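You operate a simulated robot arm through the tools that you are given. There is no shell and no other tool.

The job below is to be done with a simulated robot arm. You get a single attempt, and the scene is never put back.

## Task
Share out the batter cups on the granite table. At the end: the white batter cup from the granite table is on the black trivet on the granite table; the blue tea packet from the granite table stands on top of the beige scone; the orange batter cup from the granite table is on the black defrost tray; the yellow cloth stands where the blue tea packet stood; the black batter cup from the granite table is on the green tile; whatever was shut is shut again. Leave all else as you found it, and nothing knocked over.

Only the result counts: the job must be done as asked and must still hold three seconds after the hand-in. Knocking over, shifting, dropping, spilling or breaking anything else fails it. Flat cloth is picked up by pressing the open fingertips on it (5 to 10 N) and closing them slowly along it; thin cloth reads only 2 to 8 mm in the jaws.

## Robot
A 6-joint arm with a two-finger gripper, fixed in place. Base frame: the origin is at the foot of the arm, x ahead of it, y to its left, z up; the work surface is at about z = 76. Lengths are in cm, angles in degrees, forces in N, time in s.
With the tool pointing down near the work surface it reaches from about 30 to 68 cm from the base axis. Its first joint turns from -66.0 to 66.0 degrees. Payload 2.45 kg.
Tool frame: the origin (TCP) lies between the finger pads and is the grasp point; the fingertips stand 3 cm ahead of it; z points along the fingers, y is the line along which they close. The gripper opens to 10.6 cm. The gripper's body begins 7.9 cm behind the TCP.
Orientation is that of the tool frame in the base frame, as a unit quaternion [x, y, z, w]. With the fingers straight down and closing along the base's y, the tool's x points along the base's -x, its y along +y and its z along -z.

## Interface
- The arm moves only by the tool nudge_tool. Its argument "series" is one flat list of numbers, 7 for each row, row after row: the finger opening in cm, from 0 to 10.6, then the shift along the tool's x, y, z in units of 50 mm (1.0 is 50 mm), then the turn, a rotation vector about the tool's x, y, z in units of 4 degrees (1.0 is 4 degrees). In form: [grip, dx, dy, dz, ax, ay, az, grip, dx, dy, dz, ax, ay, az, ...]. A call has 1 to 20 rows; each row shifts and turns the commanded pose from where the row before left it, along the tool's axes as they then stand. A call with a number of a shift or a turn outside -1 to 1 is refused whole. A row lasts 0.2 s, in which the tool goes at most 5 cm and 8.6 degrees; a call with a longer step from one row to the next is refused whole, and so is a gripper value outside its range. A pose out of reach is approached as far as the arm can. The call stops where the force on the tool passes 40 N (or 10 N more than at its start, if that is more) or the arm is blocked; 0.2 s more then pass. The fingers move at their own pace (about 15.3 cm/s each) and stop on an object; they squeeze with about 28 N. The grip force told is the motor's: it shows also when the fingers shut on nothing. Time passes only in rows, and 0.2 s behind the last, so rows that do not move let the fingers close. It gives the time, the measured TCP pose, the force on the tool (base axes), the opening and the grip force at its end, in the units of the frame above (readings bear some noise), with the torque about the TCP (base axes, N m) and any sound that the robot's microphone picked up.
- Cameras (640 x 400 px; columns grow to the right, rows downward): "scene" is fixed at [6.35, 41.73, 139.26]; the picture's right is [-0.71, -0.70, 0.00], its down [-0.53, 0.54, -0.66] and it looks along [0.46, -0.47, -0.75] (base axes); focal length 307 px, centre (320, 200). "wrist" rides on the gripper at [7.6, -0.2, -10.6] in the tool frame; the picture's right is [0.02, 1.00, 0.00], its down [-0.78, 0.02, -0.62] and it looks along [-0.62, 0.01, 0.78] (tool axes); focal length 247 px, centre (320, 200). There is no depth. A picture from a camera that has moved, and an enlarged one, comes with that camera's place and axes in the base frame and with its lens. The place of the scene camera against the robot may be out by one fixed shift of up to 1.8 cm in any direction.
- camera(camera): a new picture of that camera. It takes no simulated time.
- zoom(camera, box): a new picture of the part [left, top, right, bottom] of that camera's present view, enlarged. It takes no simulated time.
- sign_off(): hands the job in; it is judged then, once.

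Places have to be worked out from the pictures, the camera data and where the tool is seen. Open the gripper and draw the arm clear of the work before you hand the job in, unless the task says otherwise.

The tools are called by a JSON object that holds its "name" and its "arguments". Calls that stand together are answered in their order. nudge_tool: Moves the arm, as the interface text tells. Its arguments: {"type":"object","properties":{"series":{"type":"array","items":{"type":"number"}}},"required":["series"]} The other tools are called the same way: camera (camera) takes a picture; zoom (camera, box) takes an enlarged picture of a part of a camera's view; sign_off () hands the job in.

At the start:

```text
t: 0.0
tcp_pos: [34.65, 14.18, 105.01]
ee_rot: [-0.001, 1.0, 0.0, 0.001]
contact_force: [0.4, 0.2, -0.4]
ft_torque: [-0.02, -0.01, 0.02]
grip_width: 10.61
finger_force: 0.0
```

scene: 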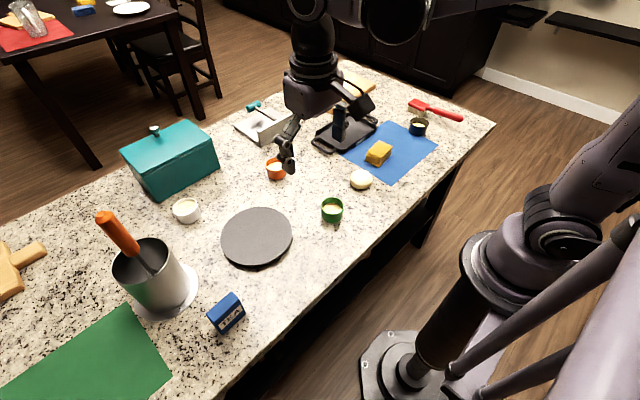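
wrist: 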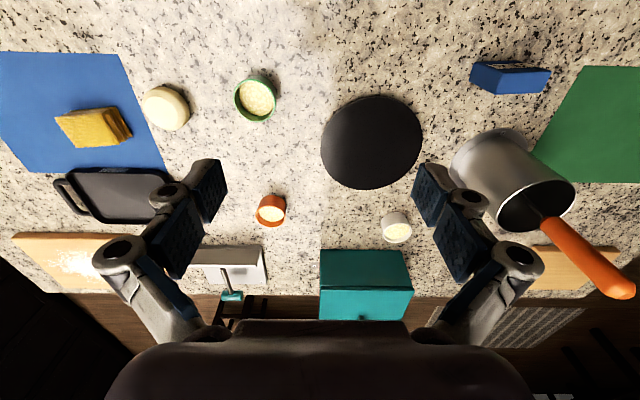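

The starting pictures show the table with several items. I will look closer at the parts of the scene to identify all objects before moving.

{"name": "zoom", "arguments": {"camera": "scene", "box": [230, 60, 500, 230]}}

{"name": "zoom", "arguments": {"camera": "scene", "box": [0, 100, 270, 270]}}

{"name": "zoom", "arguments": {"camera": "scene", "box": [0, 230, 270, 400]}}

{"name": "zoom", "arguments": {"camera": "wrist", "box": [0, 40, 320, 240]}}

{"name": "zoom", "arguments": {"camera": "wrist", "box": [320, 40, 640, 240]}}

```text
2.35 times, centred on (365, 145) of scene
camera zoom: at [6.35, 41.73, 139.26], right [-0.71, -0.7, 0.0], down [-0.53, 0.54, -0.66], along [0.46, -0.47, -0.75], focal length 722 px, centre (214, 329)
```

zoom: 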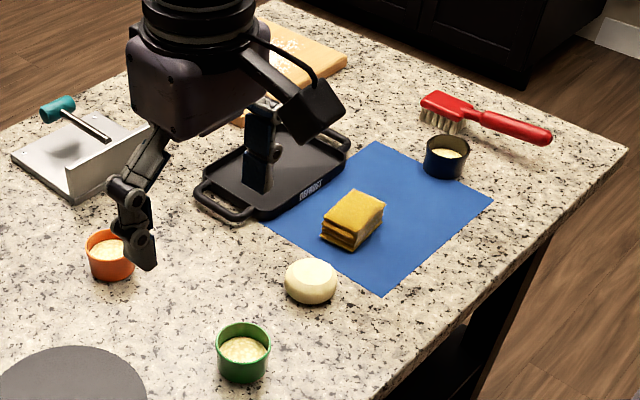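

```text
2.35 times, centred on (135, 185) of scene
camera zoom: at [6.35, 41.73, 139.26], right [-0.71, -0.7, 0.0], down [-0.53, 0.54, -0.66], along [0.46, -0.47, -0.75], focal length 722 px, centre (755, 235)
```

zoom: 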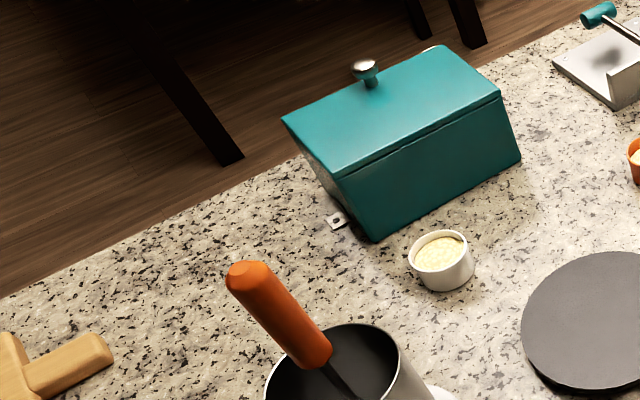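

```text
2.35 times, centred on (135, 315) of scene
camera zoom: at [6.35, 41.73, 139.26], right [-0.71, -0.7, 0.0], down [-0.53, 0.54, -0.66], along [0.46, -0.47, -0.75], focal length 722 px, centre (755, -71)
```

zoom: 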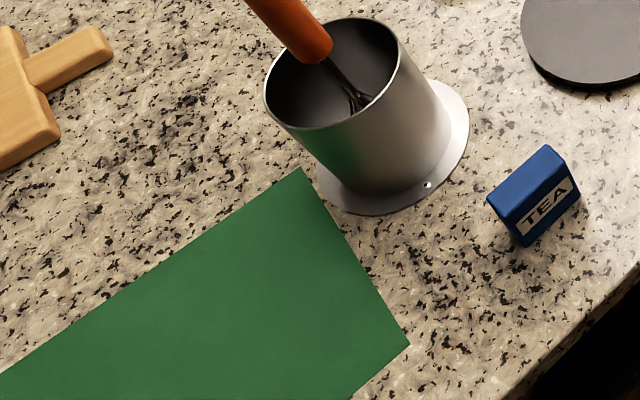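

```text
2.00 times, centred on (160, 140) of wrist
camera zoom: at [26.87, 14.0, 115.67], right [-0.02, 1.0, 0.0], down [0.78, 0.02, 0.62], along [0.62, 0.01, -0.78], focal length 494 px, centre (640, 320)
```

zoom: 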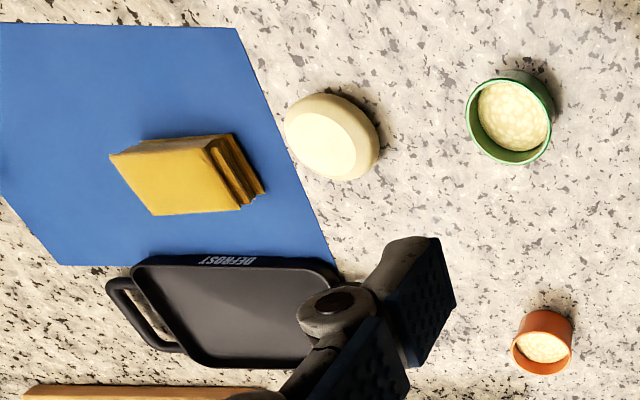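

```text
2.00 times, centred on (480, 140) of wrist
camera zoom: at [26.87, 14.0, 115.67], right [-0.02, 1.0, 0.0], down [0.78, 0.02, 0.62], along [0.62, 0.01, -0.78], focal length 494 px, centre (0, 320)
```

zoom: 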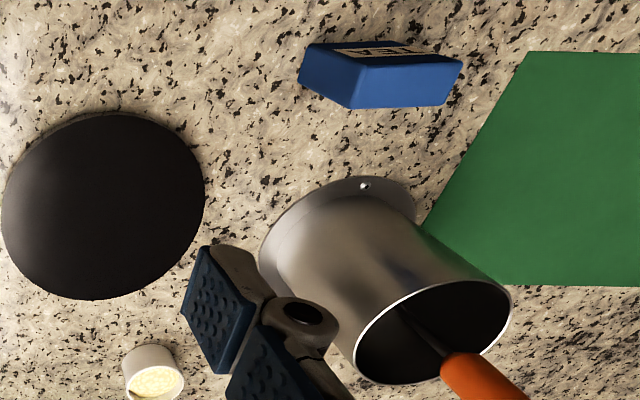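

All the named items seem to be in view already. I check the dark cup's colour and the tea packet, scone and cloth more closely before planning grasps.

{"name": "zoom", "arguments": {"camera": "scene", "box": [390, 90, 470, 140]}}

{"name": "zoom", "arguments": {"camera": "scene", "box": [190, 275, 270, 345]}}

{"name": "zoom", "arguments": {"camera": "scene", "box": [320, 130, 420, 220]}}

{"name": "zoom", "arguments": {"camera": "scene", "box": [0, 0, 250, 160]}}

```text
8.00 times, centred on (430, 115) of scene
camera zoom: at [6.35, 41.73, 139.26], right [-0.71, -0.7, 0.0], down [-0.53, 0.54, -0.66], along [0.46, -0.47, -0.75], focal length 2455 px, centre (-560, 880)
```

zoom: 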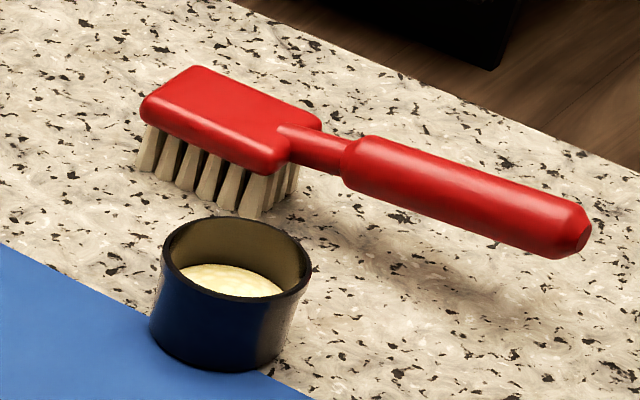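

```text
5.71 times, centred on (230, 310) of scene
camera zoom: at [6.35, 41.73, 139.26], right [-0.71, -0.7, 0.0], down [-0.53, 0.54, -0.66], along [0.46, -0.47, -0.75], focal length 1753 px, centre (834, -429)
```

zoom: 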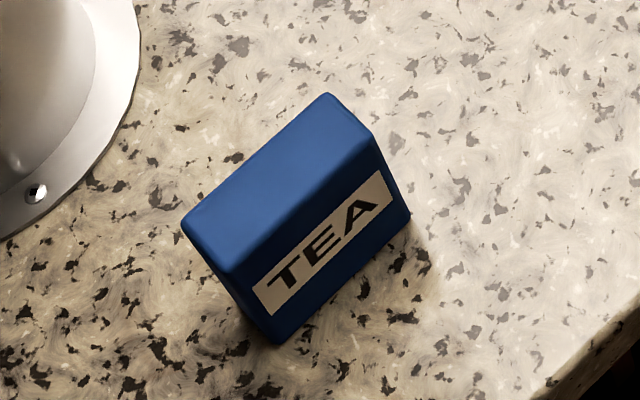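

```text
4.44 times, centred on (370, 175) of scene
camera zoom: at [6.35, 41.73, 139.26], right [-0.71, -0.7, 0.0], down [-0.53, 0.54, -0.66], along [0.46, -0.47, -0.75], focal length 1364 px, centre (98, 311)
```

zoom: 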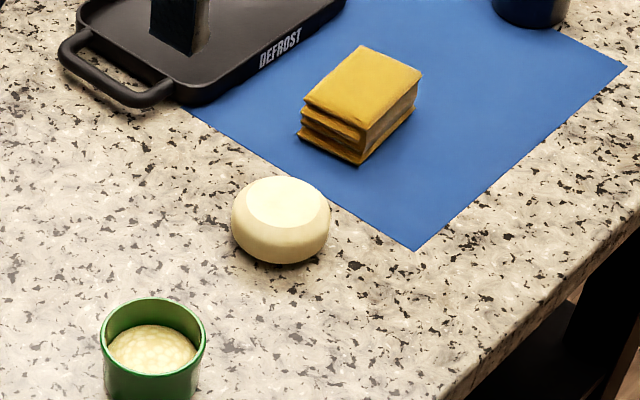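

```text
2.50 times, centred on (125, 80) of scene
camera zoom: at [6.35, 41.73, 139.26], right [-0.71, -0.7, 0.0], down [-0.53, 0.54, -0.66], along [0.46, -0.47, -0.75], focal length 767 px, centre (808, 500)
```

zoom: 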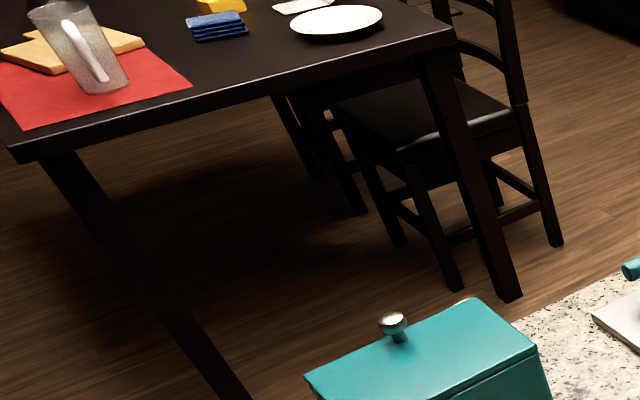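

The dark cup by the brush is black and glossy, reflecting the mat, and the target items are all in the open. I move the tool left in steps to look straight at the tea packet, estimated at about (34, 40).

{"name": "nudge_tool", "arguments": {"series": [10.6, 0, 0.8, 0, 0, 0, 0, 10.6, 0, 0.9, 0, 0, 0, 0, 10.6, 0, 0.9, 0, 0, 0, 0, 10.6, 0, 0.9, 0, 0, 0, 0, 10.6, 0, 0.9, 0, 0, 0, 0, 10.6, 0, 0.6, 0, 0, 0, 0, 10.6, 0, 0, 0, 0, 0, 0]}}

{"name": "camera", "arguments": {"camera": "wrist"}}

{"name": "camera", "arguments": {"camera": "scene"}}

```text
t: 1.6
tcp_pos: [34.38, 39.31, 104.99]
ee_rot: [0.0, 1.0, 0.0, 0.001]
contact_force: [0.1, 1.0, -0.3]
ft_torque: [-0.04, 0.03, 0.02]
grip_width: 10.61
finger_force: 0.0
```

```text
taken
camera wrist: at [26.65, 39.15, 115.6], right [-0.02, 1.0, 0.0], down [0.78, 0.02, 0.62], along [0.62, 0.01, -0.78], focal length 247 px, centre (320, 200)
```

wrist: 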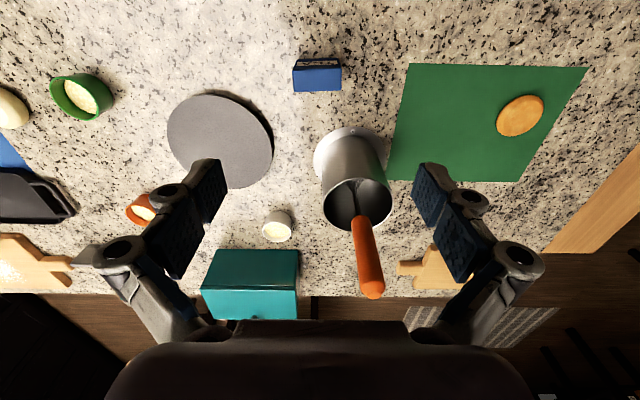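

```text
taken
```

scene: 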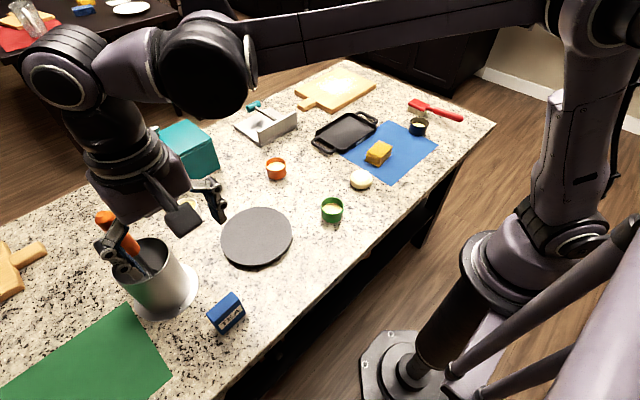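

A tan disc shows up on the far part of the green tile, out of the scene camera's view. I zoom in on it and on the tea packet to tell what they are.

{"name": "zoom", "arguments": {"camera": "wrist", "box": [380, 50, 620, 200]}}

{"name": "zoom", "arguments": {"camera": "wrist", "box": [260, 40, 380, 115]}}

{"name": "zoom", "arguments": {"camera": "wrist", "box": [0, 60, 120, 135]}}

```text
2.67 times, centred on (500, 125) of wrist
camera zoom: at [26.65, 39.15, 115.6], right [-0.02, 1.0, 0.0], down [0.78, 0.02, 0.62], along [0.62, 0.01, -0.78], focal length 659 px, centre (-160, 400)
```

zoom: 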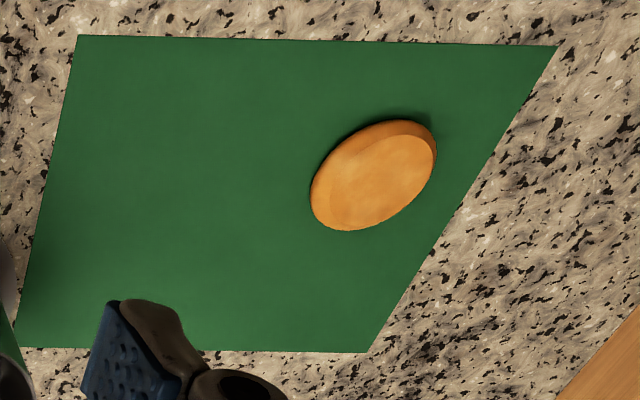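

```text
5.33 times, centred on (320, 78) of wrist
camera zoom: at [26.65, 39.15, 115.6], right [-0.02, 1.0, 0.0], down [0.78, 0.02, 0.62], along [0.62, 0.01, -0.78], focal length 1317 px, centre (320, 853)
```

zoom: 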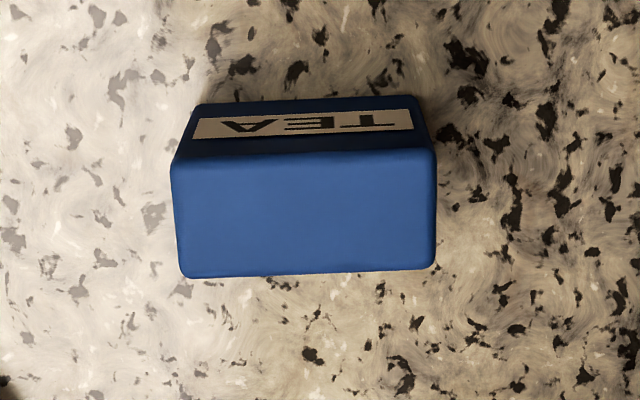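

```text
5.33 times, centred on (60, 98) of wrist
camera zoom: at [26.65, 39.15, 115.6], right [-0.02, 1.0, 0.0], down [0.78, 0.02, 0.62], along [0.62, 0.01, -0.78], focal length 1317 px, centre (1707, 747)
```

zoom: 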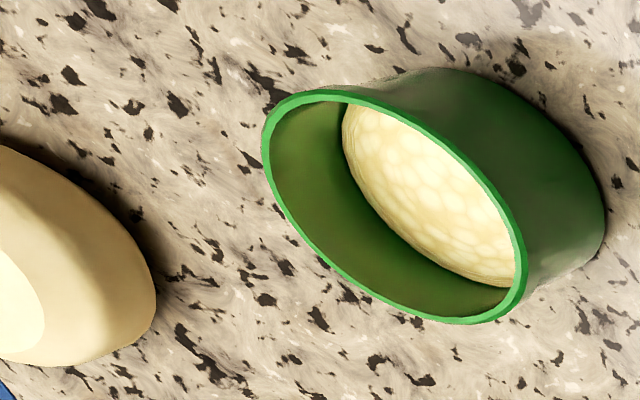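

The cream disc by the blue mat is the beige scone; the tan disc on the far tile is out of reach and not concerned. I judge the tea packet at about x 32.7–35.3, y 35.9–41.8, height 7 cm, so I descend above it and check alignment.

{"name": "nudge_tool", "arguments": {"series": [10.6, 0.06, -0.08, 0.8, 0, 0, 0, 10.6, 0, 0, 0.9, 0, 0, 0, 10.6, 0, 0, 0.9, 0, 0, 0, 10.6, 0, 0, 0.4, 0, 0, 0, 10.6, 0, 0, 0, 0, 0, 0]}}

{"name": "camera", "arguments": {"camera": "wrist"}}

{"name": "camera", "arguments": {"camera": "scene"}}

```text
t: 2.8
tcp_pos: [34.21, 38.99, 89.94]
ee_rot: [0.0, 1.0, 0.0, 0.0]
contact_force: [-0.1, 0.4, 0.9]
ft_torque: [0.02, 0.02, -0.03]
grip_width: 10.61
finger_force: 0.0
```

```text
taken
camera wrist: at [26.55, 38.67, 100.66], right [-0.02, 1.0, 0.0], down [0.78, 0.02, 0.62], along [0.62, 0.01, -0.78], focal length 247 px, centre (320, 200)
```

wrist: 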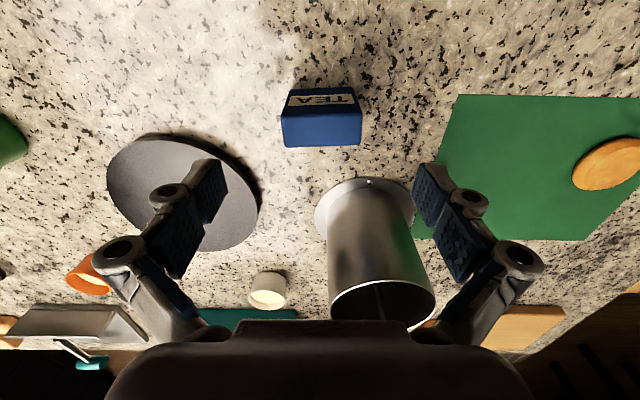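

```text
taken
```

scene: 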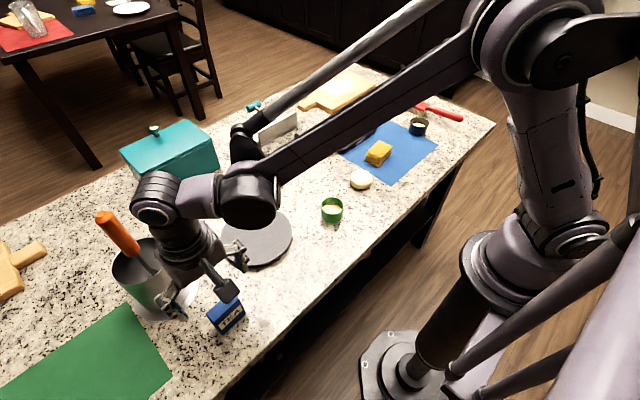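

The packet centre works out at (34.03, 38.92) with a yaw of about 4°. I turn the gripper to match, lower to z 80.5 and close on it.

{"name": "nudge_tool", "arguments": {"series": [10.6, 0.02, 0, 0.5, 0, 0, -0.9, 10.6, 0, 0, 0.7, 0, 0, 0, 10.6, 0, 0, 0.68, 0, 0, 0, 10.6, 0, 0, 0, 0, 0, 0, 5.0, 0, 0, 0, 0, 0, 0, 5.0, 0, 0, 0, 0, 0, 0, 5.0, 0, 0, 0, 0, 0, 0]}}

{"name": "camera", "arguments": {"camera": "wrist"}}

```text
t: 4.4
tcp_pos: [34.23, 38.79, 80.54]
ee_rot: [-0.032, 0.999, 0.0, 0.001]
contact_force: [0.4, 0.3, 0.0]
ft_torque: [0.02, 0.0, -0.01]
grip_width: 5.87
finger_force: 27.9
```

```text
taken
camera wrist: at [26.54, 38.06, 91.23], right [-0.08, 1.0, 0.0], down [0.78, 0.07, 0.62], along [0.62, 0.05, -0.78], focal length 247 px, centre (320, 200)
```

wrist: 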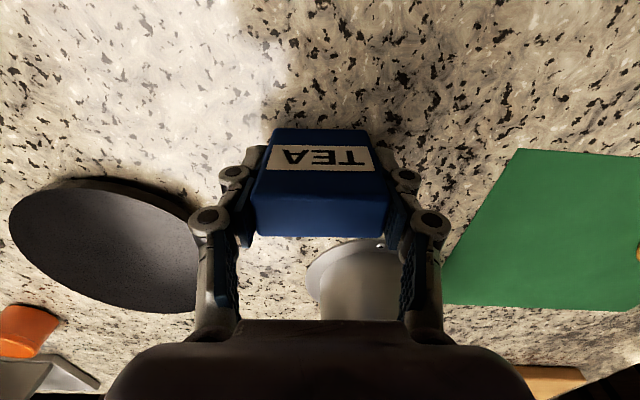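

The packet is held (5.87 cm). I lift it straight up, square the tool again and carry it toward the scone, stopping short to see the scone with the wrist camera.

{"name": "nudge_tool", "arguments": {"series": [5.0, 0, 0, -0.2, 0, 0, 0, 5.0, 0, 0, -0.6, 0, 0, 0, 5.0, 0, 0, -0.9, 0, 0, 0, 5.0, 0, 0, -0.9, 0, 0, 0, 5.0, 0, 0, -0.4, 0, 0, 0.9, 5.0, 0, -0.6, 0, 0, 0, 0, 5.0, 0, -0.8, 0, 0, 0, 0, 5.0, 0, -0.8, 0, 0, 0, 0, 5.0, 0, -0.8, 0, 0, 0, 0, 5.0, 0, -0.8, 0, 0, 0, 0, 5.0, 0, -0.8, 0, 0, 0, 0, 5.0, 0, -0.6, 0, 0, 0, 0, 5.0, 0, -0.4, 0, 0, 0, 0, 5.0, 0, 0, 0, 0, 0, 0]}}

{"name": "camera", "arguments": {"camera": "wrist"}}

{"name": "camera", "arguments": {"camera": "scene"}}

```text
t: 7.4
tcp_pos: [33.99, 10.77, 95.88]
ee_rot: [-0.001, 1.0, 0.0, 0.001]
contact_force: [0.3, 0.6, -0.4]
ft_torque: [0.04, -0.01, -0.02]
grip_width: 5.87
finger_force: 28.4
```

```text
taken
camera wrist: at [26.31, 10.49, 106.48], right [-0.02, 1.0, 0.0], down [0.78, 0.02, 0.62], along [0.62, 0.01, -0.78], focal length 247 px, centre (320, 200)
```

wrist: 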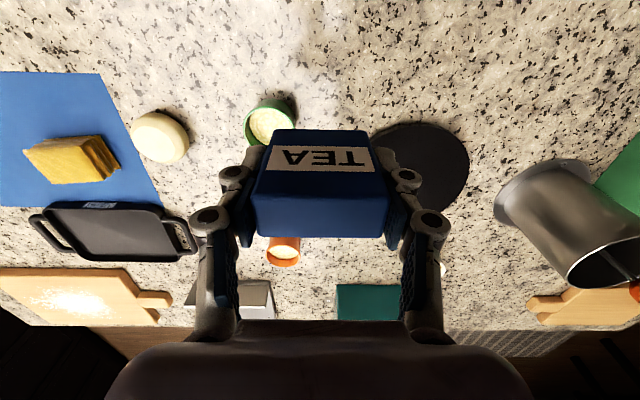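

```text
taken
```

scene: 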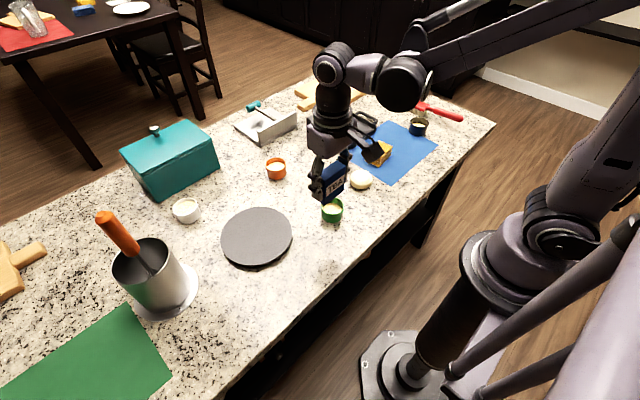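

{"name": "zoom", "arguments": {"camera": "wrist", "box": [100, 80, 228, 160]}}

{"name": "zoom", "arguments": {"camera": "scene", "box": [300, 130, 400, 220]}}

```text
5.00 times, centred on (164, 120) of wrist
camera zoom: at [26.31, 10.49, 106.48], right [-0.02, 1.0, 0.0], down [0.78, 0.02, 0.62], along [0.62, 0.01, -0.78], focal length 1235 px, centre (1100, 600)
```

zoom: 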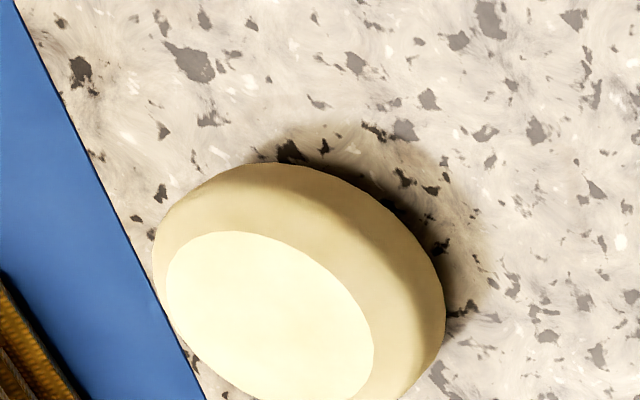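

```text
4.44 times, centred on (350, 175) of scene
camera zoom: at [6.35, 41.72, 139.26], right [-0.71, -0.7, 0.0], down [-0.53, 0.54, -0.66], along [0.46, -0.47, -0.75], focal length 1364 px, centre (187, 311)
```

zoom: 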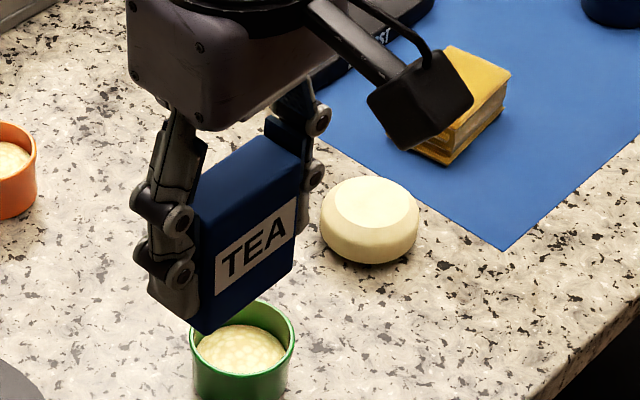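

The scone measures about 6.4 cm across, 2.6 cm high with a flat top, near (40.0, -9.6). I move over it at a safe height and check from there.

{"name": "nudge_tool", "arguments": {"series": [5.0, -0.24, -0.8, 0.1, 0, 0, 0, 5.0, -0.24, -0.8, 0.1, 0, 0, 0, 5.0, -0.24, -0.8, 0.1, 0, 0, 0, 5.0, -0.24, -0.8, 0.1, 0, 0, 0, 5.0, -0.24, -0.6, 0.1, 0, 0, 0, 5.0, 0, -0.25, 0, 0, 0, 0, 5.0, 0, 0, 0, 0, 0, 0]}}

{"name": "camera", "arguments": {"camera": "wrist"}}

{"name": "zoom", "arguments": {"camera": "scene", "box": [300, 120, 420, 220]}}

```text
t: 9.0
tcp_pos: [40.32, -9.47, 93.04]
ee_rot: [0.0, 1.0, -0.001, 0.0]
contact_force: [-0.3, -0.8, -0.6]
ft_torque: [0.04, -0.02, 0.0]
grip_width: 5.86
finger_force: 28.4
```

```text
taken
camera wrist: at [32.59, -9.72, 103.69], right [-0.02, 1.0, 0.0], down [0.78, 0.02, 0.62], along [0.62, 0.01, -0.78], focal length 247 px, centre (320, 200)
```

wrist: 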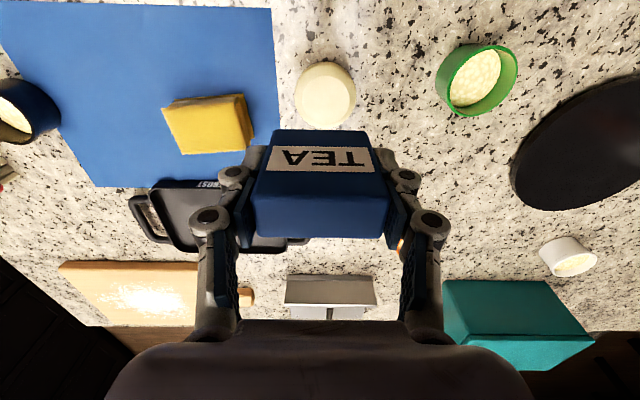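

```text
4.00 times, centred on (360, 170) of scene
camera zoom: at [6.35, 41.72, 139.26], right [-0.71, -0.7, 0.0], down [-0.53, 0.54, -0.66], along [0.46, -0.47, -0.75], focal length 1227 px, centre (160, 320)
```

zoom: 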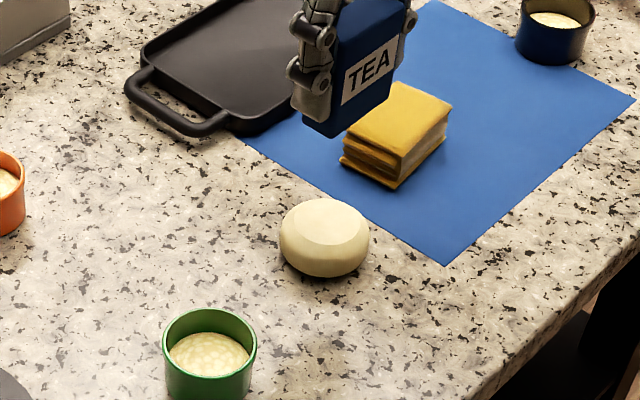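

{"name": "zoom", "arguments": {"camera": "wrist", "box": [272, 50, 384, 135]}}

{"name": "zoom", "arguments": {"camera": "wrist", "box": [120, 60, 280, 170]}}

```text
4.71 times, centred on (328, 92) of wrist
camera zoom: at [32.59, -9.72, 103.69], right [-0.02, 1.0, 0.0], down [0.78, 0.02, 0.62], along [0.62, 0.01, -0.78], focal length 1162 px, centre (282, 706)
```

zoom: 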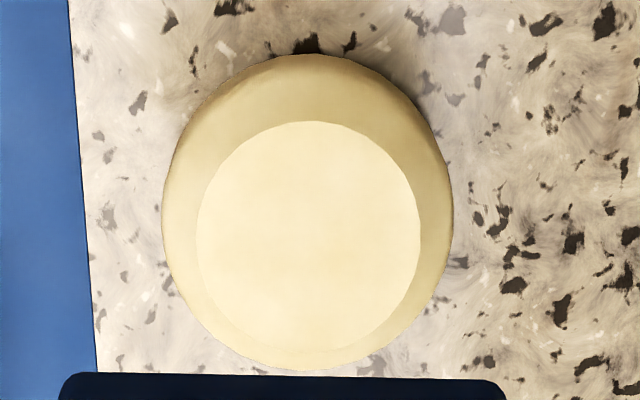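

```text
3.64 times, centred on (200, 115) of wrist
camera zoom: at [32.59, -9.72, 103.69], right [-0.02, 1.0, 0.0], down [0.78, 0.02, 0.62], along [0.62, 0.01, -0.78], focal length 898 px, centre (756, 509)
```

zoom: 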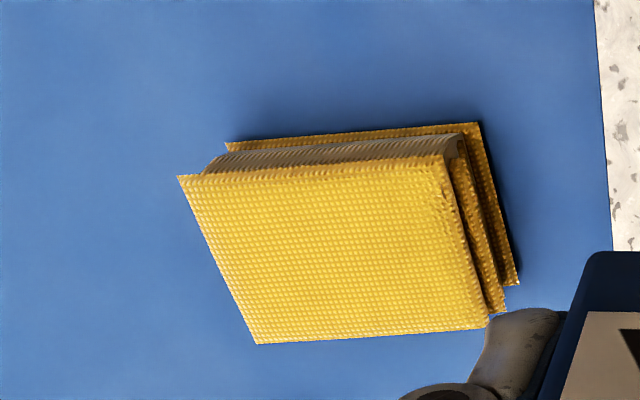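

The flat top of the scone is centred at about (39.96, -9.13), so I shift slightly and lower the packet until its base is about 1 cm above the scone.

{"name": "nudge_tool", "arguments": {"series": [5.0, 0.04, 0.07, 0.5, 0, 0, 0, 5.0, 0, 0, 0.6, 0, 0, 0, 5.0, 0, 0, 0.4, 0, 0, 0, 5.0, 0, 0, 0.2, 0, 0, 0, 5.0, 0, 0, 0, 0, 0, 0]}}

{"name": "zoom", "arguments": {"camera": "scene", "box": [310, 120, 410, 200]}}

{"name": "camera", "arguments": {"camera": "wrist"}}

```text
t: 10.2
tcp_pos: [40.01, -8.97, 84.58]
ee_rot: [0.0, 1.0, 0.0, 0.001]
contact_force: [-0.2, 0.0, 0.9]
ft_torque: [-0.01, -0.03, 0.01]
grip_width: 5.84
finger_force: 28.1
```

```text
5.00 times, centred on (360, 160) of scene
camera zoom: at [6.35, 41.73, 139.26], right [-0.71, -0.7, 0.0], down [-0.53, 0.54, -0.66], along [0.46, -0.47, -0.75], focal length 1534 px, centre (120, 400)
```

zoom: 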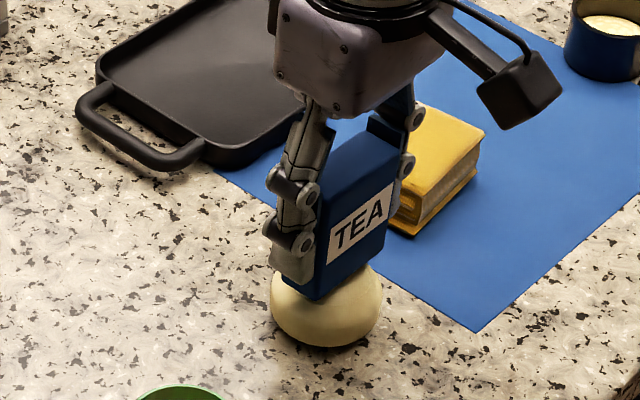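

```text
taken
camera wrist: at [32.32, -9.2, 95.32], right [-0.02, 1.0, 0.0], down [0.78, 0.02, 0.62], along [0.62, 0.01, -0.78], focal length 247 px, centre (320, 200)
```

wrist: 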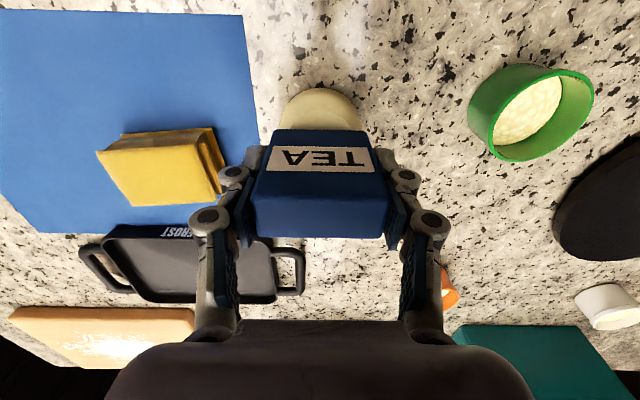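

The packet is centred above the scone and free (force near zero). I lower in small steps and watch the vertical force for contact.

{"name": "nudge_tool", "arguments": {"series": [5.0, 0, 0, 0.1, 0, 0, 0, 5.0, 0, 0, 0.06, 0, 0, 0, 5.0, 0, 0, 0, 0, 0, 0]}}

{"name": "nudge_tool", "arguments": {"series": [5.0, 0, 0, 0.05, 0, 0, 0, 5.0, 0, 0, 0, 0, 0, 0]}}

```text
t: 11.0
tcp_pos: [39.96, -9.01, 83.74]
ee_rot: [0.0, 1.0, 0.0, 0.001]
contact_force: [0.2, 0.7, 0.1]
ft_torque: [0.0, -0.02, -0.01]
grip_width: 5.91
finger_force: 27.5
```

```text
t: 11.6
tcp_pos: [39.97, -9.03, 83.51]
ee_rot: [0.0, 1.0, 0.001, 0.001]
contact_force: [-0.8, 1.0, 21.0]
ft_torque: [0.05, -0.01, 0.02]
grip_width: 5.92
finger_force: 28.0
```

Contact at z ≈ 83.5 with 21 N. I back off by a fraction of a millimetre to unload and look before releasing.

{"name": "nudge_tool", "arguments": {"series": [5.0, 0, 0, -0.015, 0, 0, 0, 5.0, 0, 0, 0, 0, 0, 0]}}

{"name": "zoom", "arguments": {"camera": "scene", "box": [310, 120, 410, 200]}}

{"name": "zoom", "arguments": {"camera": "wrist", "box": [240, 60, 400, 160]}}

```text
t: 12.2
tcp_pos: [39.89, -9.08, 83.7]
ee_rot: [-0.001, 1.0, 0.001, 0.001]
contact_force: [0.2, 1.8, 2.7]
ft_torque: [0.13, -0.08, 0.0]
grip_width: 5.89
finger_force: 27.9
```

```text
5.00 times, centred on (360, 160) of scene
camera zoom: at [6.35, 41.73, 139.25], right [-0.71, -0.7, 0.0], down [-0.53, 0.54, -0.66], along [0.46, -0.47, -0.75], focal length 1534 px, centre (120, 400)
```

zoom: 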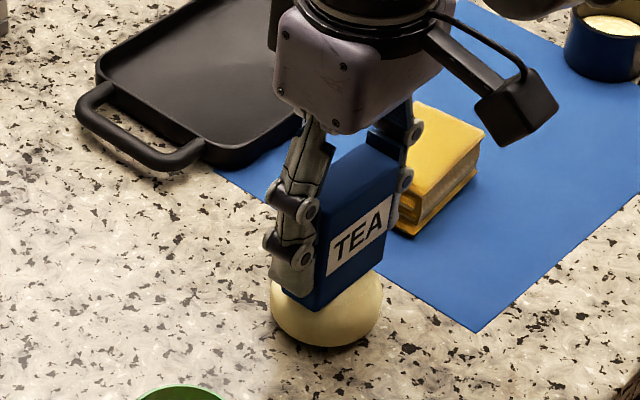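

```text
4.00 times, centred on (320, 110) of wrist
camera zoom: at [32.31, -9.31, 94.31], right [-0.02, 1.0, 0.0], down [0.78, 0.02, 0.62], along [0.62, 0.01, -0.78], focal length 988 px, centre (320, 560)
```

zoom: 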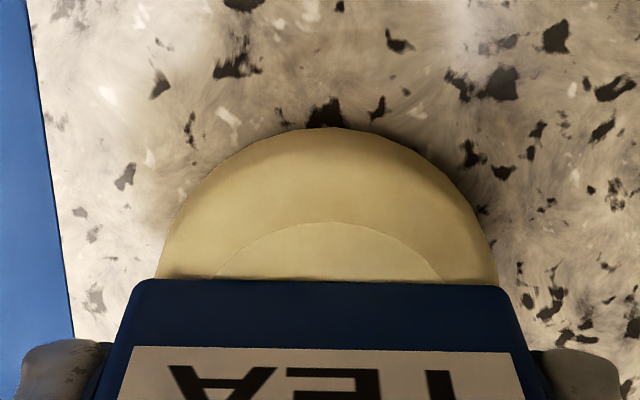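

The load is down to 2.7 N and the packet sits level on the flat top. I release gently, then rise straight up.

{"name": "nudge_tool", "arguments": {"series": [6.1, 0, 0, 0, 0, 0, 0, 6.5, 0, 0, 0, 0, 0, 0, 7.2, 0, 0, 0, 0, 0, 0, 8.2, 0, 0, 0, 0, 0, 0, 8.2, 0, 0, 0, 0, 0, 0]}}

{"name": "zoom", "arguments": {"camera": "scene", "box": [310, 120, 410, 200]}}

{"name": "camera", "arguments": {"camera": "wrist"}}

```text
t: 13.4
tcp_pos: [40.0, -9.12, 83.63]
ee_rot: [0.0, 1.0, 0.0, 0.0]
contact_force: [0.1, -0.4, 0.2]
ft_torque: [0.05, 0.02, 0.01]
grip_width: 8.23
finger_force: 0.1
```

```text
5.00 times, centred on (360, 160) of scene
camera zoom: at [6.35, 41.73, 139.26], right [-0.71, -0.7, 0.0], down [-0.53, 0.54, -0.66], along [0.46, -0.47, -0.75], focal length 1534 px, centre (120, 400)
```

zoom: 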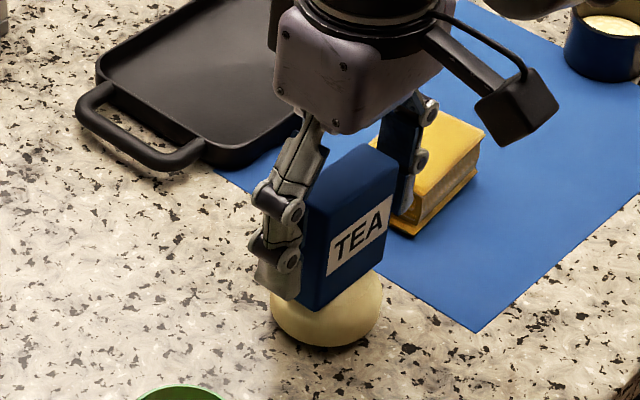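

```text
taken
camera wrist: at [32.31, -9.31, 94.33], right [-0.02, 1.0, 0.0], down [0.78, 0.02, 0.62], along [0.62, 0.01, -0.78], focal length 247 px, centre (320, 200)
```

wrist: 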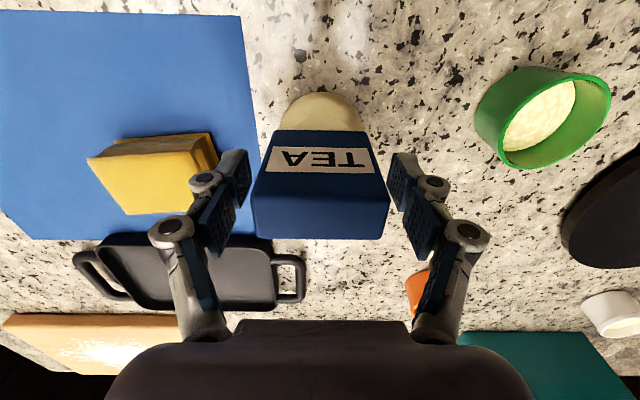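

The packet stands free and steady on the scone. I rise straight up and move over the yellow cloth to examine it.

{"name": "nudge_tool", "arguments": {"series": [8.2, 0, 0, -0.3, 0, 0, 0, 8.2, 0, 0, -0.7, 0, 0, 0, 8.2, 0, 0, -0.9, 0, 0, 0, 8.2, 0, 0, -0.9, 0, 0, 0, 10.6, 0, -0.7, 0, 0, 0, 0, 10.6, -0.1, -0.8, 0, 0, 0, 0, 10.6, -0.2, -0.8, 0, 0, 0, 0, 10.6, 0, -0.2, 0, 0, 0, 0, 10.6, 0, 0, 0, 0, 0, 0]}}

{"name": "camera", "arguments": {"camera": "wrist"}}

{"name": "camera", "arguments": {"camera": "scene"}}

```text
t: 15.4
tcp_pos: [41.7, -21.64, 97.81]
ee_rot: [0.001, 1.0, 0.0, 0.001]
contact_force: [0.5, 0.0, 0.1]
ft_torque: [0.01, 0.01, -0.01]
grip_width: 10.6
finger_force: 0.1
```

```text
taken
camera wrist: at [33.94, -21.82, 108.38], right [-0.02, 1.0, 0.0], down [0.78, 0.02, 0.62], along [0.62, 0.01, -0.78], focal length 247 px, centre (320, 200)
```

wrist: 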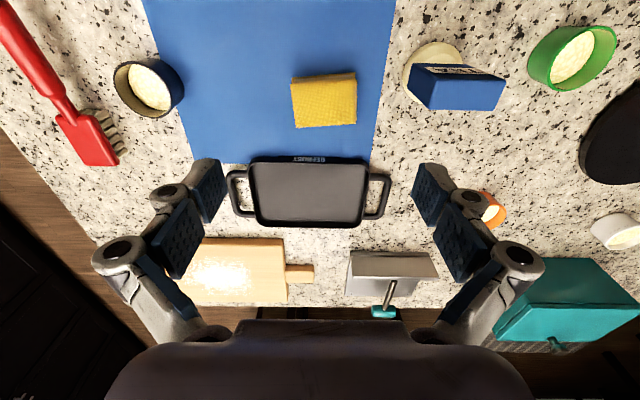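

```text
taken
```

scene: 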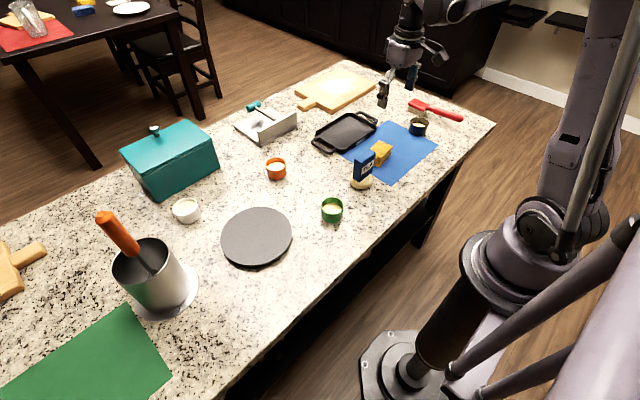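

{"name": "zoom", "arguments": {"camera": "wrist", "box": [276, 60, 372, 140]}}

{"name": "zoom", "arguments": {"camera": "wrist", "box": [380, 30, 520, 120]}}

{"name": "zoom", "arguments": {"camera": "scene", "box": [330, 120, 430, 200]}}

```text
5.00 times, centred on (324, 100) of wrist
camera zoom: at [33.94, -21.82, 108.38], right [-0.02, 1.0, 0.0], down [0.78, 0.02, 0.62], along [0.62, 0.01, -0.78], focal length 1235 px, centre (300, 700)
```

zoom: 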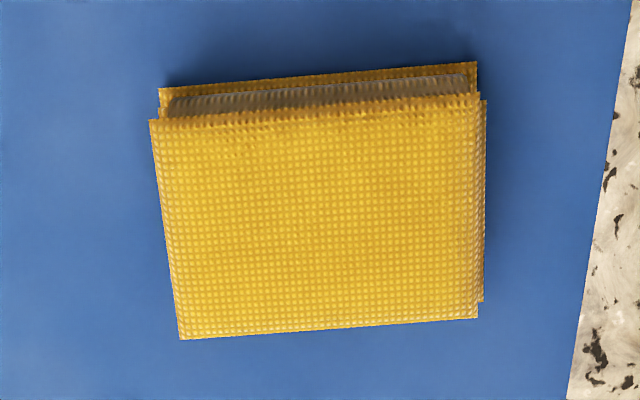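

```text
4.44 times, centred on (450, 75) of wrist
camera zoom: at [33.94, -21.82, 108.38], right [-0.02, 1.0, 0.0], down [0.78, 0.02, 0.62], along [0.62, 0.01, -0.78], focal length 1098 px, centre (-258, 756)
```

zoom: 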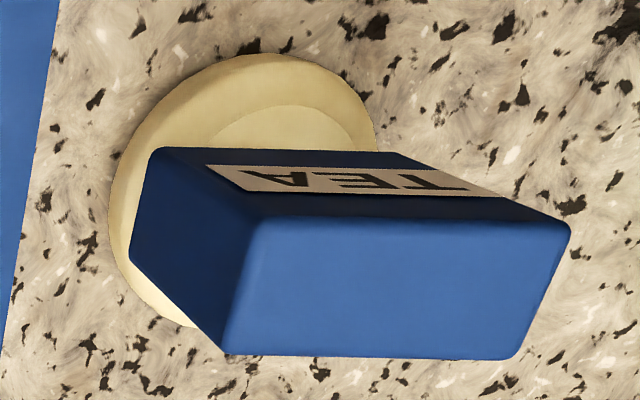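

```text
5.00 times, centred on (380, 160) of scene
camera zoom: at [6.35, 41.72, 139.26], right [-0.71, -0.7, 0.0], down [-0.53, 0.54, -0.66], along [0.46, -0.47, -0.75], focal length 1534 px, centre (20, 400)
```

zoom: 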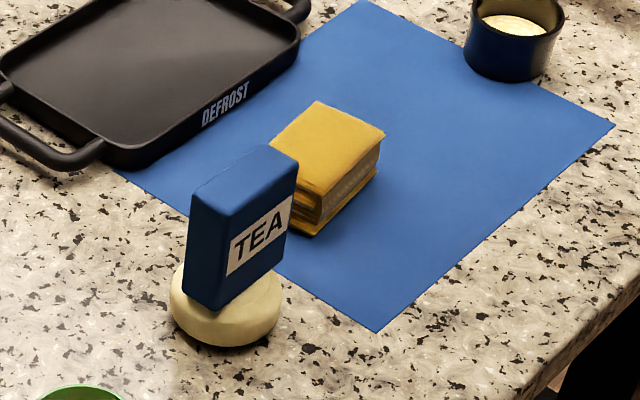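

The folded cloth is about 7.3 × 5.1 × 3 cm, centred at about (43.1, -21.3), turned about 5°. I centre over it, align the gripper and descend partway to check.

{"name": "nudge_tool", "arguments": {"series": [10.6, -0.3, 0.07, 0.3, 0, 0, 0, 10.6, 0, 0, 0.7, 0, 0, -0.6, 10.6, 0, 0, 0.7, 0, 0, -0.65, 10.6, 0, 0, 0.5, 0, 0, 0, 10.6, 0, 0, 0, 0, 0, 0]}}

{"name": "camera", "arguments": {"camera": "wrist"}}

{"name": "zoom", "arguments": {"camera": "scene", "box": [330, 110, 430, 190]}}

```text
t: 16.6
tcp_pos: [43.1, -21.32, 86.66]
ee_rot: [-0.044, 0.999, 0.0, 0.002]
contact_force: [0.6, -0.4, -0.2]
ft_torque: [0.01, 0.0, -0.02]
grip_width: 10.59
finger_force: 0.0
```

```text
taken
camera wrist: at [35.44, -22.25, 97.34], right [-0.11, 0.99, 0.0], down [0.78, 0.08, 0.62], along [0.62, 0.07, -0.78], focal length 247 px, centre (320, 200)
```

wrist: 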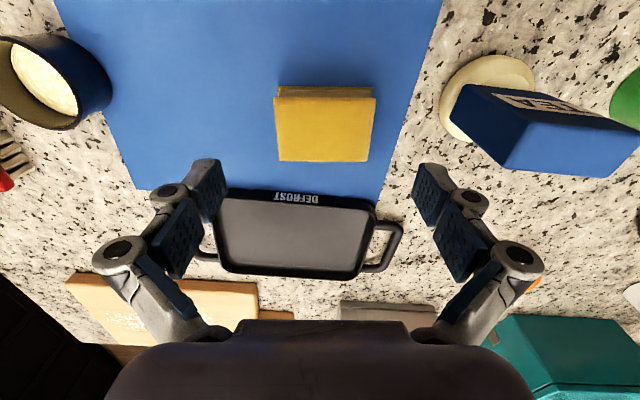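

```text
5.00 times, centred on (380, 150) of scene
camera zoom: at [6.35, 41.73, 139.26], right [-0.71, -0.7, 0.0], down [-0.53, 0.54, -0.66], along [0.46, -0.47, -0.75], focal length 1534 px, centre (20, 450)
```

zoom: 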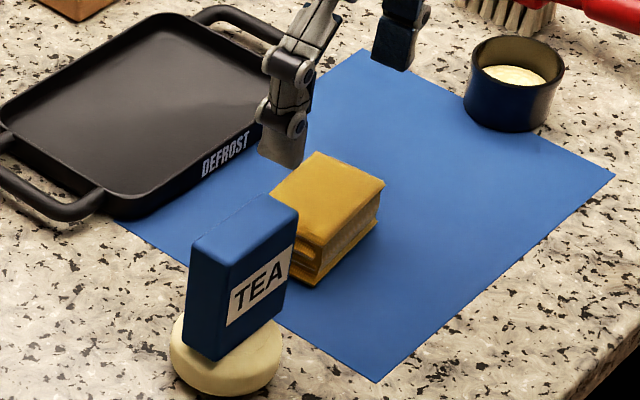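

The gripper is aligned with the cloth; the packet beside it leaves about 1.5 cm to the knuckles, so I narrow the opening to 9.6 and lower so the fingertips end just above the mat.

{"name": "nudge_tool", "arguments": {"series": [9.6, -0.03, 0.04, 0.4, 0, 0, 0, 9.6, 0, 0, 0.6, 0, 0, 0, 9.6, 0, 0, 0.35, 0, 0, 0, 9.6, 0, 0, 0, 0, 0, 0]}}

{"name": "camera", "arguments": {"camera": "wrist"}}

{"name": "zoom", "arguments": {"camera": "scene", "box": [330, 110, 430, 190]}}

```text
t: 17.6
tcp_pos: [43.03, -21.04, 79.9]
ee_rot: [-0.043, 0.999, -0.001, 0.001]
contact_force: [-0.1, 0.5, 0.1]
ft_torque: [0.01, 0.01, 0.01]
grip_width: 9.59
finger_force: 0.1
```

```text
taken
camera wrist: at [35.36, -21.94, 90.5], right [-0.11, 0.99, 0.0], down [0.78, 0.08, 0.62], along [0.62, 0.07, -0.78], focal length 247 px, centre (320, 200)
```

wrist: 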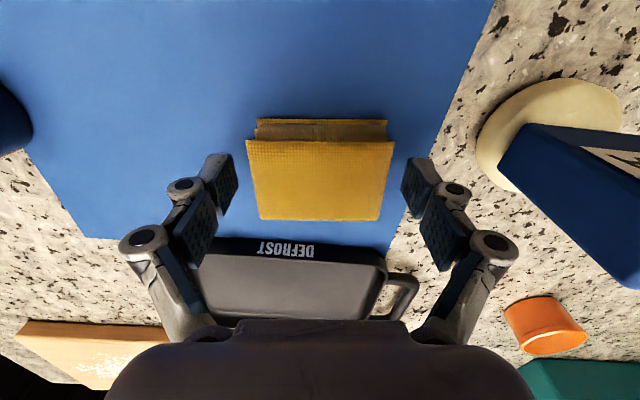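

```text
5.00 times, centred on (380, 150) of scene
camera zoom: at [6.35, 41.73, 139.26], right [-0.71, -0.7, 0.0], down [-0.53, 0.54, -0.66], along [0.46, -0.47, -0.75], focal length 1534 px, centre (20, 450)
```

zoom: 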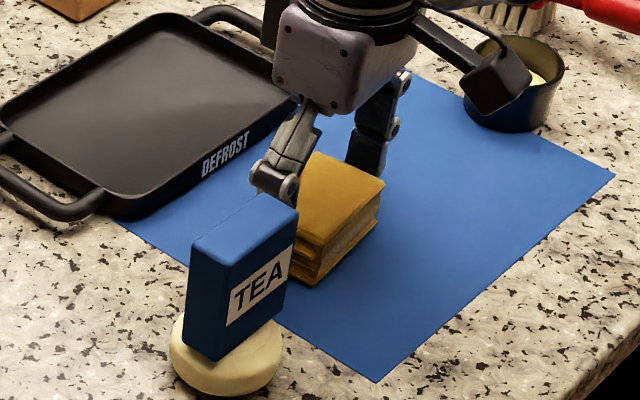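

The fingers straddle the cloth evenly with no contact. I close slowly on its sides.

{"name": "nudge_tool", "arguments": {"series": [8.6, 0, 0, 0, 0, 0, 0, 8.0, 0, 0, 0, 0, 0, 0, 7.5, 0, 0, 0, 0, 0, 0, 7.0, 0, 0, 0, 0, 0, 0, 6.5, 0, 0, 0, 0, 0, 0, 6.5, 0, 0, 0, 0, 0, 0]}}

{"name": "camera", "arguments": {"camera": "wrist"}}

```text
t: 19.0
tcp_pos: [43.01, -21.11, 79.92]
ee_rot: [-0.044, 0.999, 0.0, 0.0]
contact_force: [-0.4, 0.4, 11.0]
ft_torque: [0.14, -0.01, 0.03]
grip_width: 7.43
finger_force: 27.9
```

```text
taken
camera wrist: at [35.36, -21.93, 90.54], right [-0.11, 0.99, 0.0], down [0.78, 0.08, 0.62], along [0.62, 0.07, -0.78], focal length 247 px, centre (320, 200)
```

wrist: 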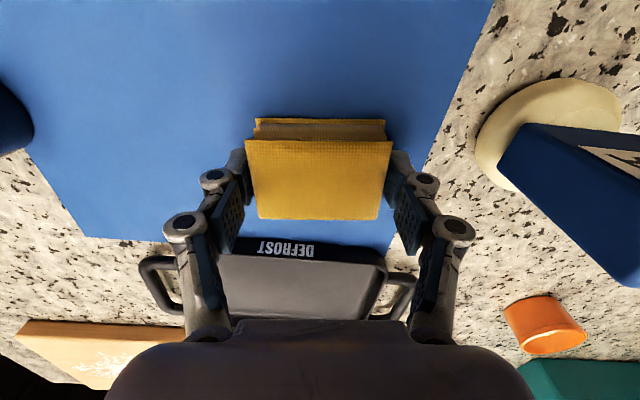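

The cloth is held at 7.43 cm. I lift slowly first and check that the cloth comes up alone and the mat stays.

{"name": "nudge_tool", "arguments": {"series": [6.5, 0, 0, -0.1, 0, 0, 0, 6.5, 0, 0, -0.3, 0, 0, 0, 6.5, 0, 0, -0.6, 0, 0, 0, 6.5, 0, 0, -0.8, 0, 0, 0, 6.5, 0, 0, -0.8, 0, 0, 0, 6.5, 0, 0, -0.8, 0, 0, 0, 6.5, 0, 0, 0, 0, 0, 0]}}

{"name": "camera", "arguments": {"camera": "wrist"}}

{"name": "camera", "arguments": {"camera": "scene"}}

```text
t: 20.6
tcp_pos: [43.1, -21.08, 96.89]
ee_rot: [-0.044, 0.999, -0.001, 0.001]
contact_force: [0.1, 0.1, -0.9]
ft_torque: [0.01, -0.02, -0.03]
grip_width: 7.41
finger_force: 28.1
```

```text
taken
camera wrist: at [35.39, -22.02, 107.62], right [-0.11, 0.99, 0.0], down [0.78, 0.08, 0.62], along [0.62, 0.07, -0.78], focal length 247 px, centre (320, 200)
```

wrist: 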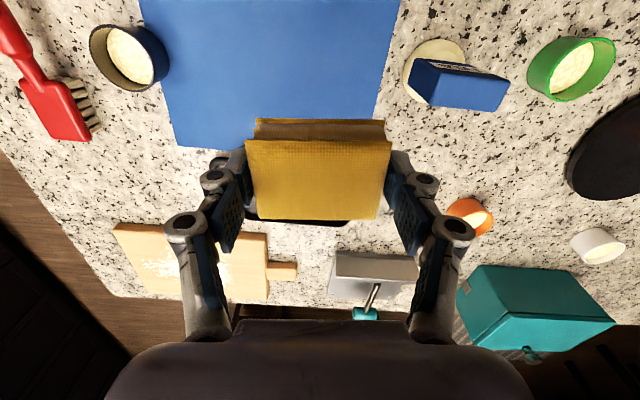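

```text
taken
```

scene: 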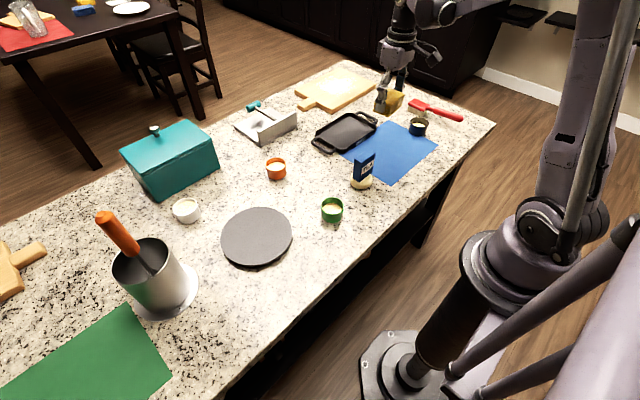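

The cloth is up cleanly and the mat is unmoved. I square the tool and carry the cloth to the tea packet's old spot at (34.0, 38.9), staying high.

{"name": "nudge_tool", "arguments": {"series": [6.5, 0, 0, 0, 0, 0, 0.62, 6.5, 0, 0, 0, 0, 0, 0.63, 6.5, 0.122, 0.6, 0, 0, 0, 0, 6.5, 0.122, 0.85, 0, 0, 0, 0, 6.5, 0.122, 0.85, 0, 0, 0, 0, 6.5, 0.122, 0.85, 0, 0, 0, 0, 6.5, 0.122, 0.85, 0, 0, 0, 0, 6.5, 0.122, 0.85, 0, 0, 0, 0, 6.5, 0.122, 0.85, 0, 0, 0, 0, 6.5, 0.122, 0.85, 0, 0, 0, 0, 6.5, 0.122, 0.85, 0, 0, 0, 0, 6.5, 0.122, 0.85, 0, 0, 0, 0, 6.5, 0.122, 0.85, 0, 0, 0, 0, 6.5, 0.122, 0.85, 0, 0, 0, 0, 6.5, 0.122, 0.85, 0, 0, 0, 0, 6.5, 0.122, 0.85, 0, 0, 0, 0, 6.5, 0.122, 0.85, 0, 0, 0, 0, 6.5, 0, 0.35, 0, 0, 0, 0, 6.5, 0, 0, 0, 0, 0, 0]}}

{"name": "camera", "arguments": {"camera": "wrist"}}

{"name": "camera", "arguments": {"camera": "scene"}}

```text
t: 24.6
tcp_pos: [33.58, 43.08, 96.86]
ee_rot: [0.0, 1.0, -0.001, 0.001]
contact_force: [0.6, -0.5, -1.5]
ft_torque: [-0.03, 0.02, -0.01]
grip_width: 7.41
finger_force: 28.1
```

```text
taken
camera wrist: at [25.97, 43.0, 107.52], right [-0.02, 1.0, 0.0], down [0.78, 0.02, 0.62], along [0.62, 0.01, -0.78], focal length 247 px, centre (320, 200)
```

wrist: 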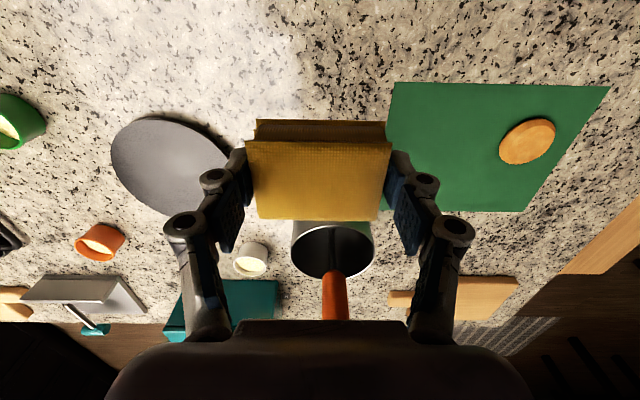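

```text
taken
```

scene: 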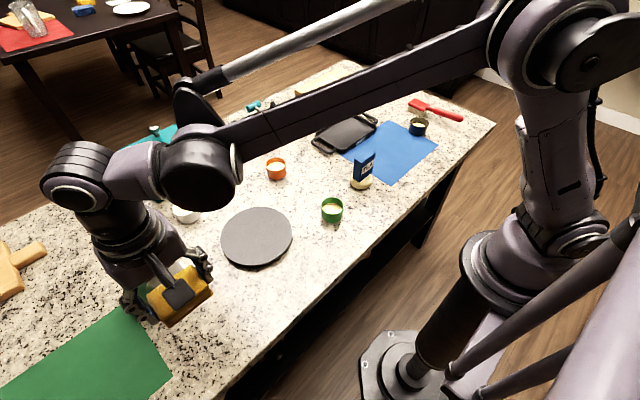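

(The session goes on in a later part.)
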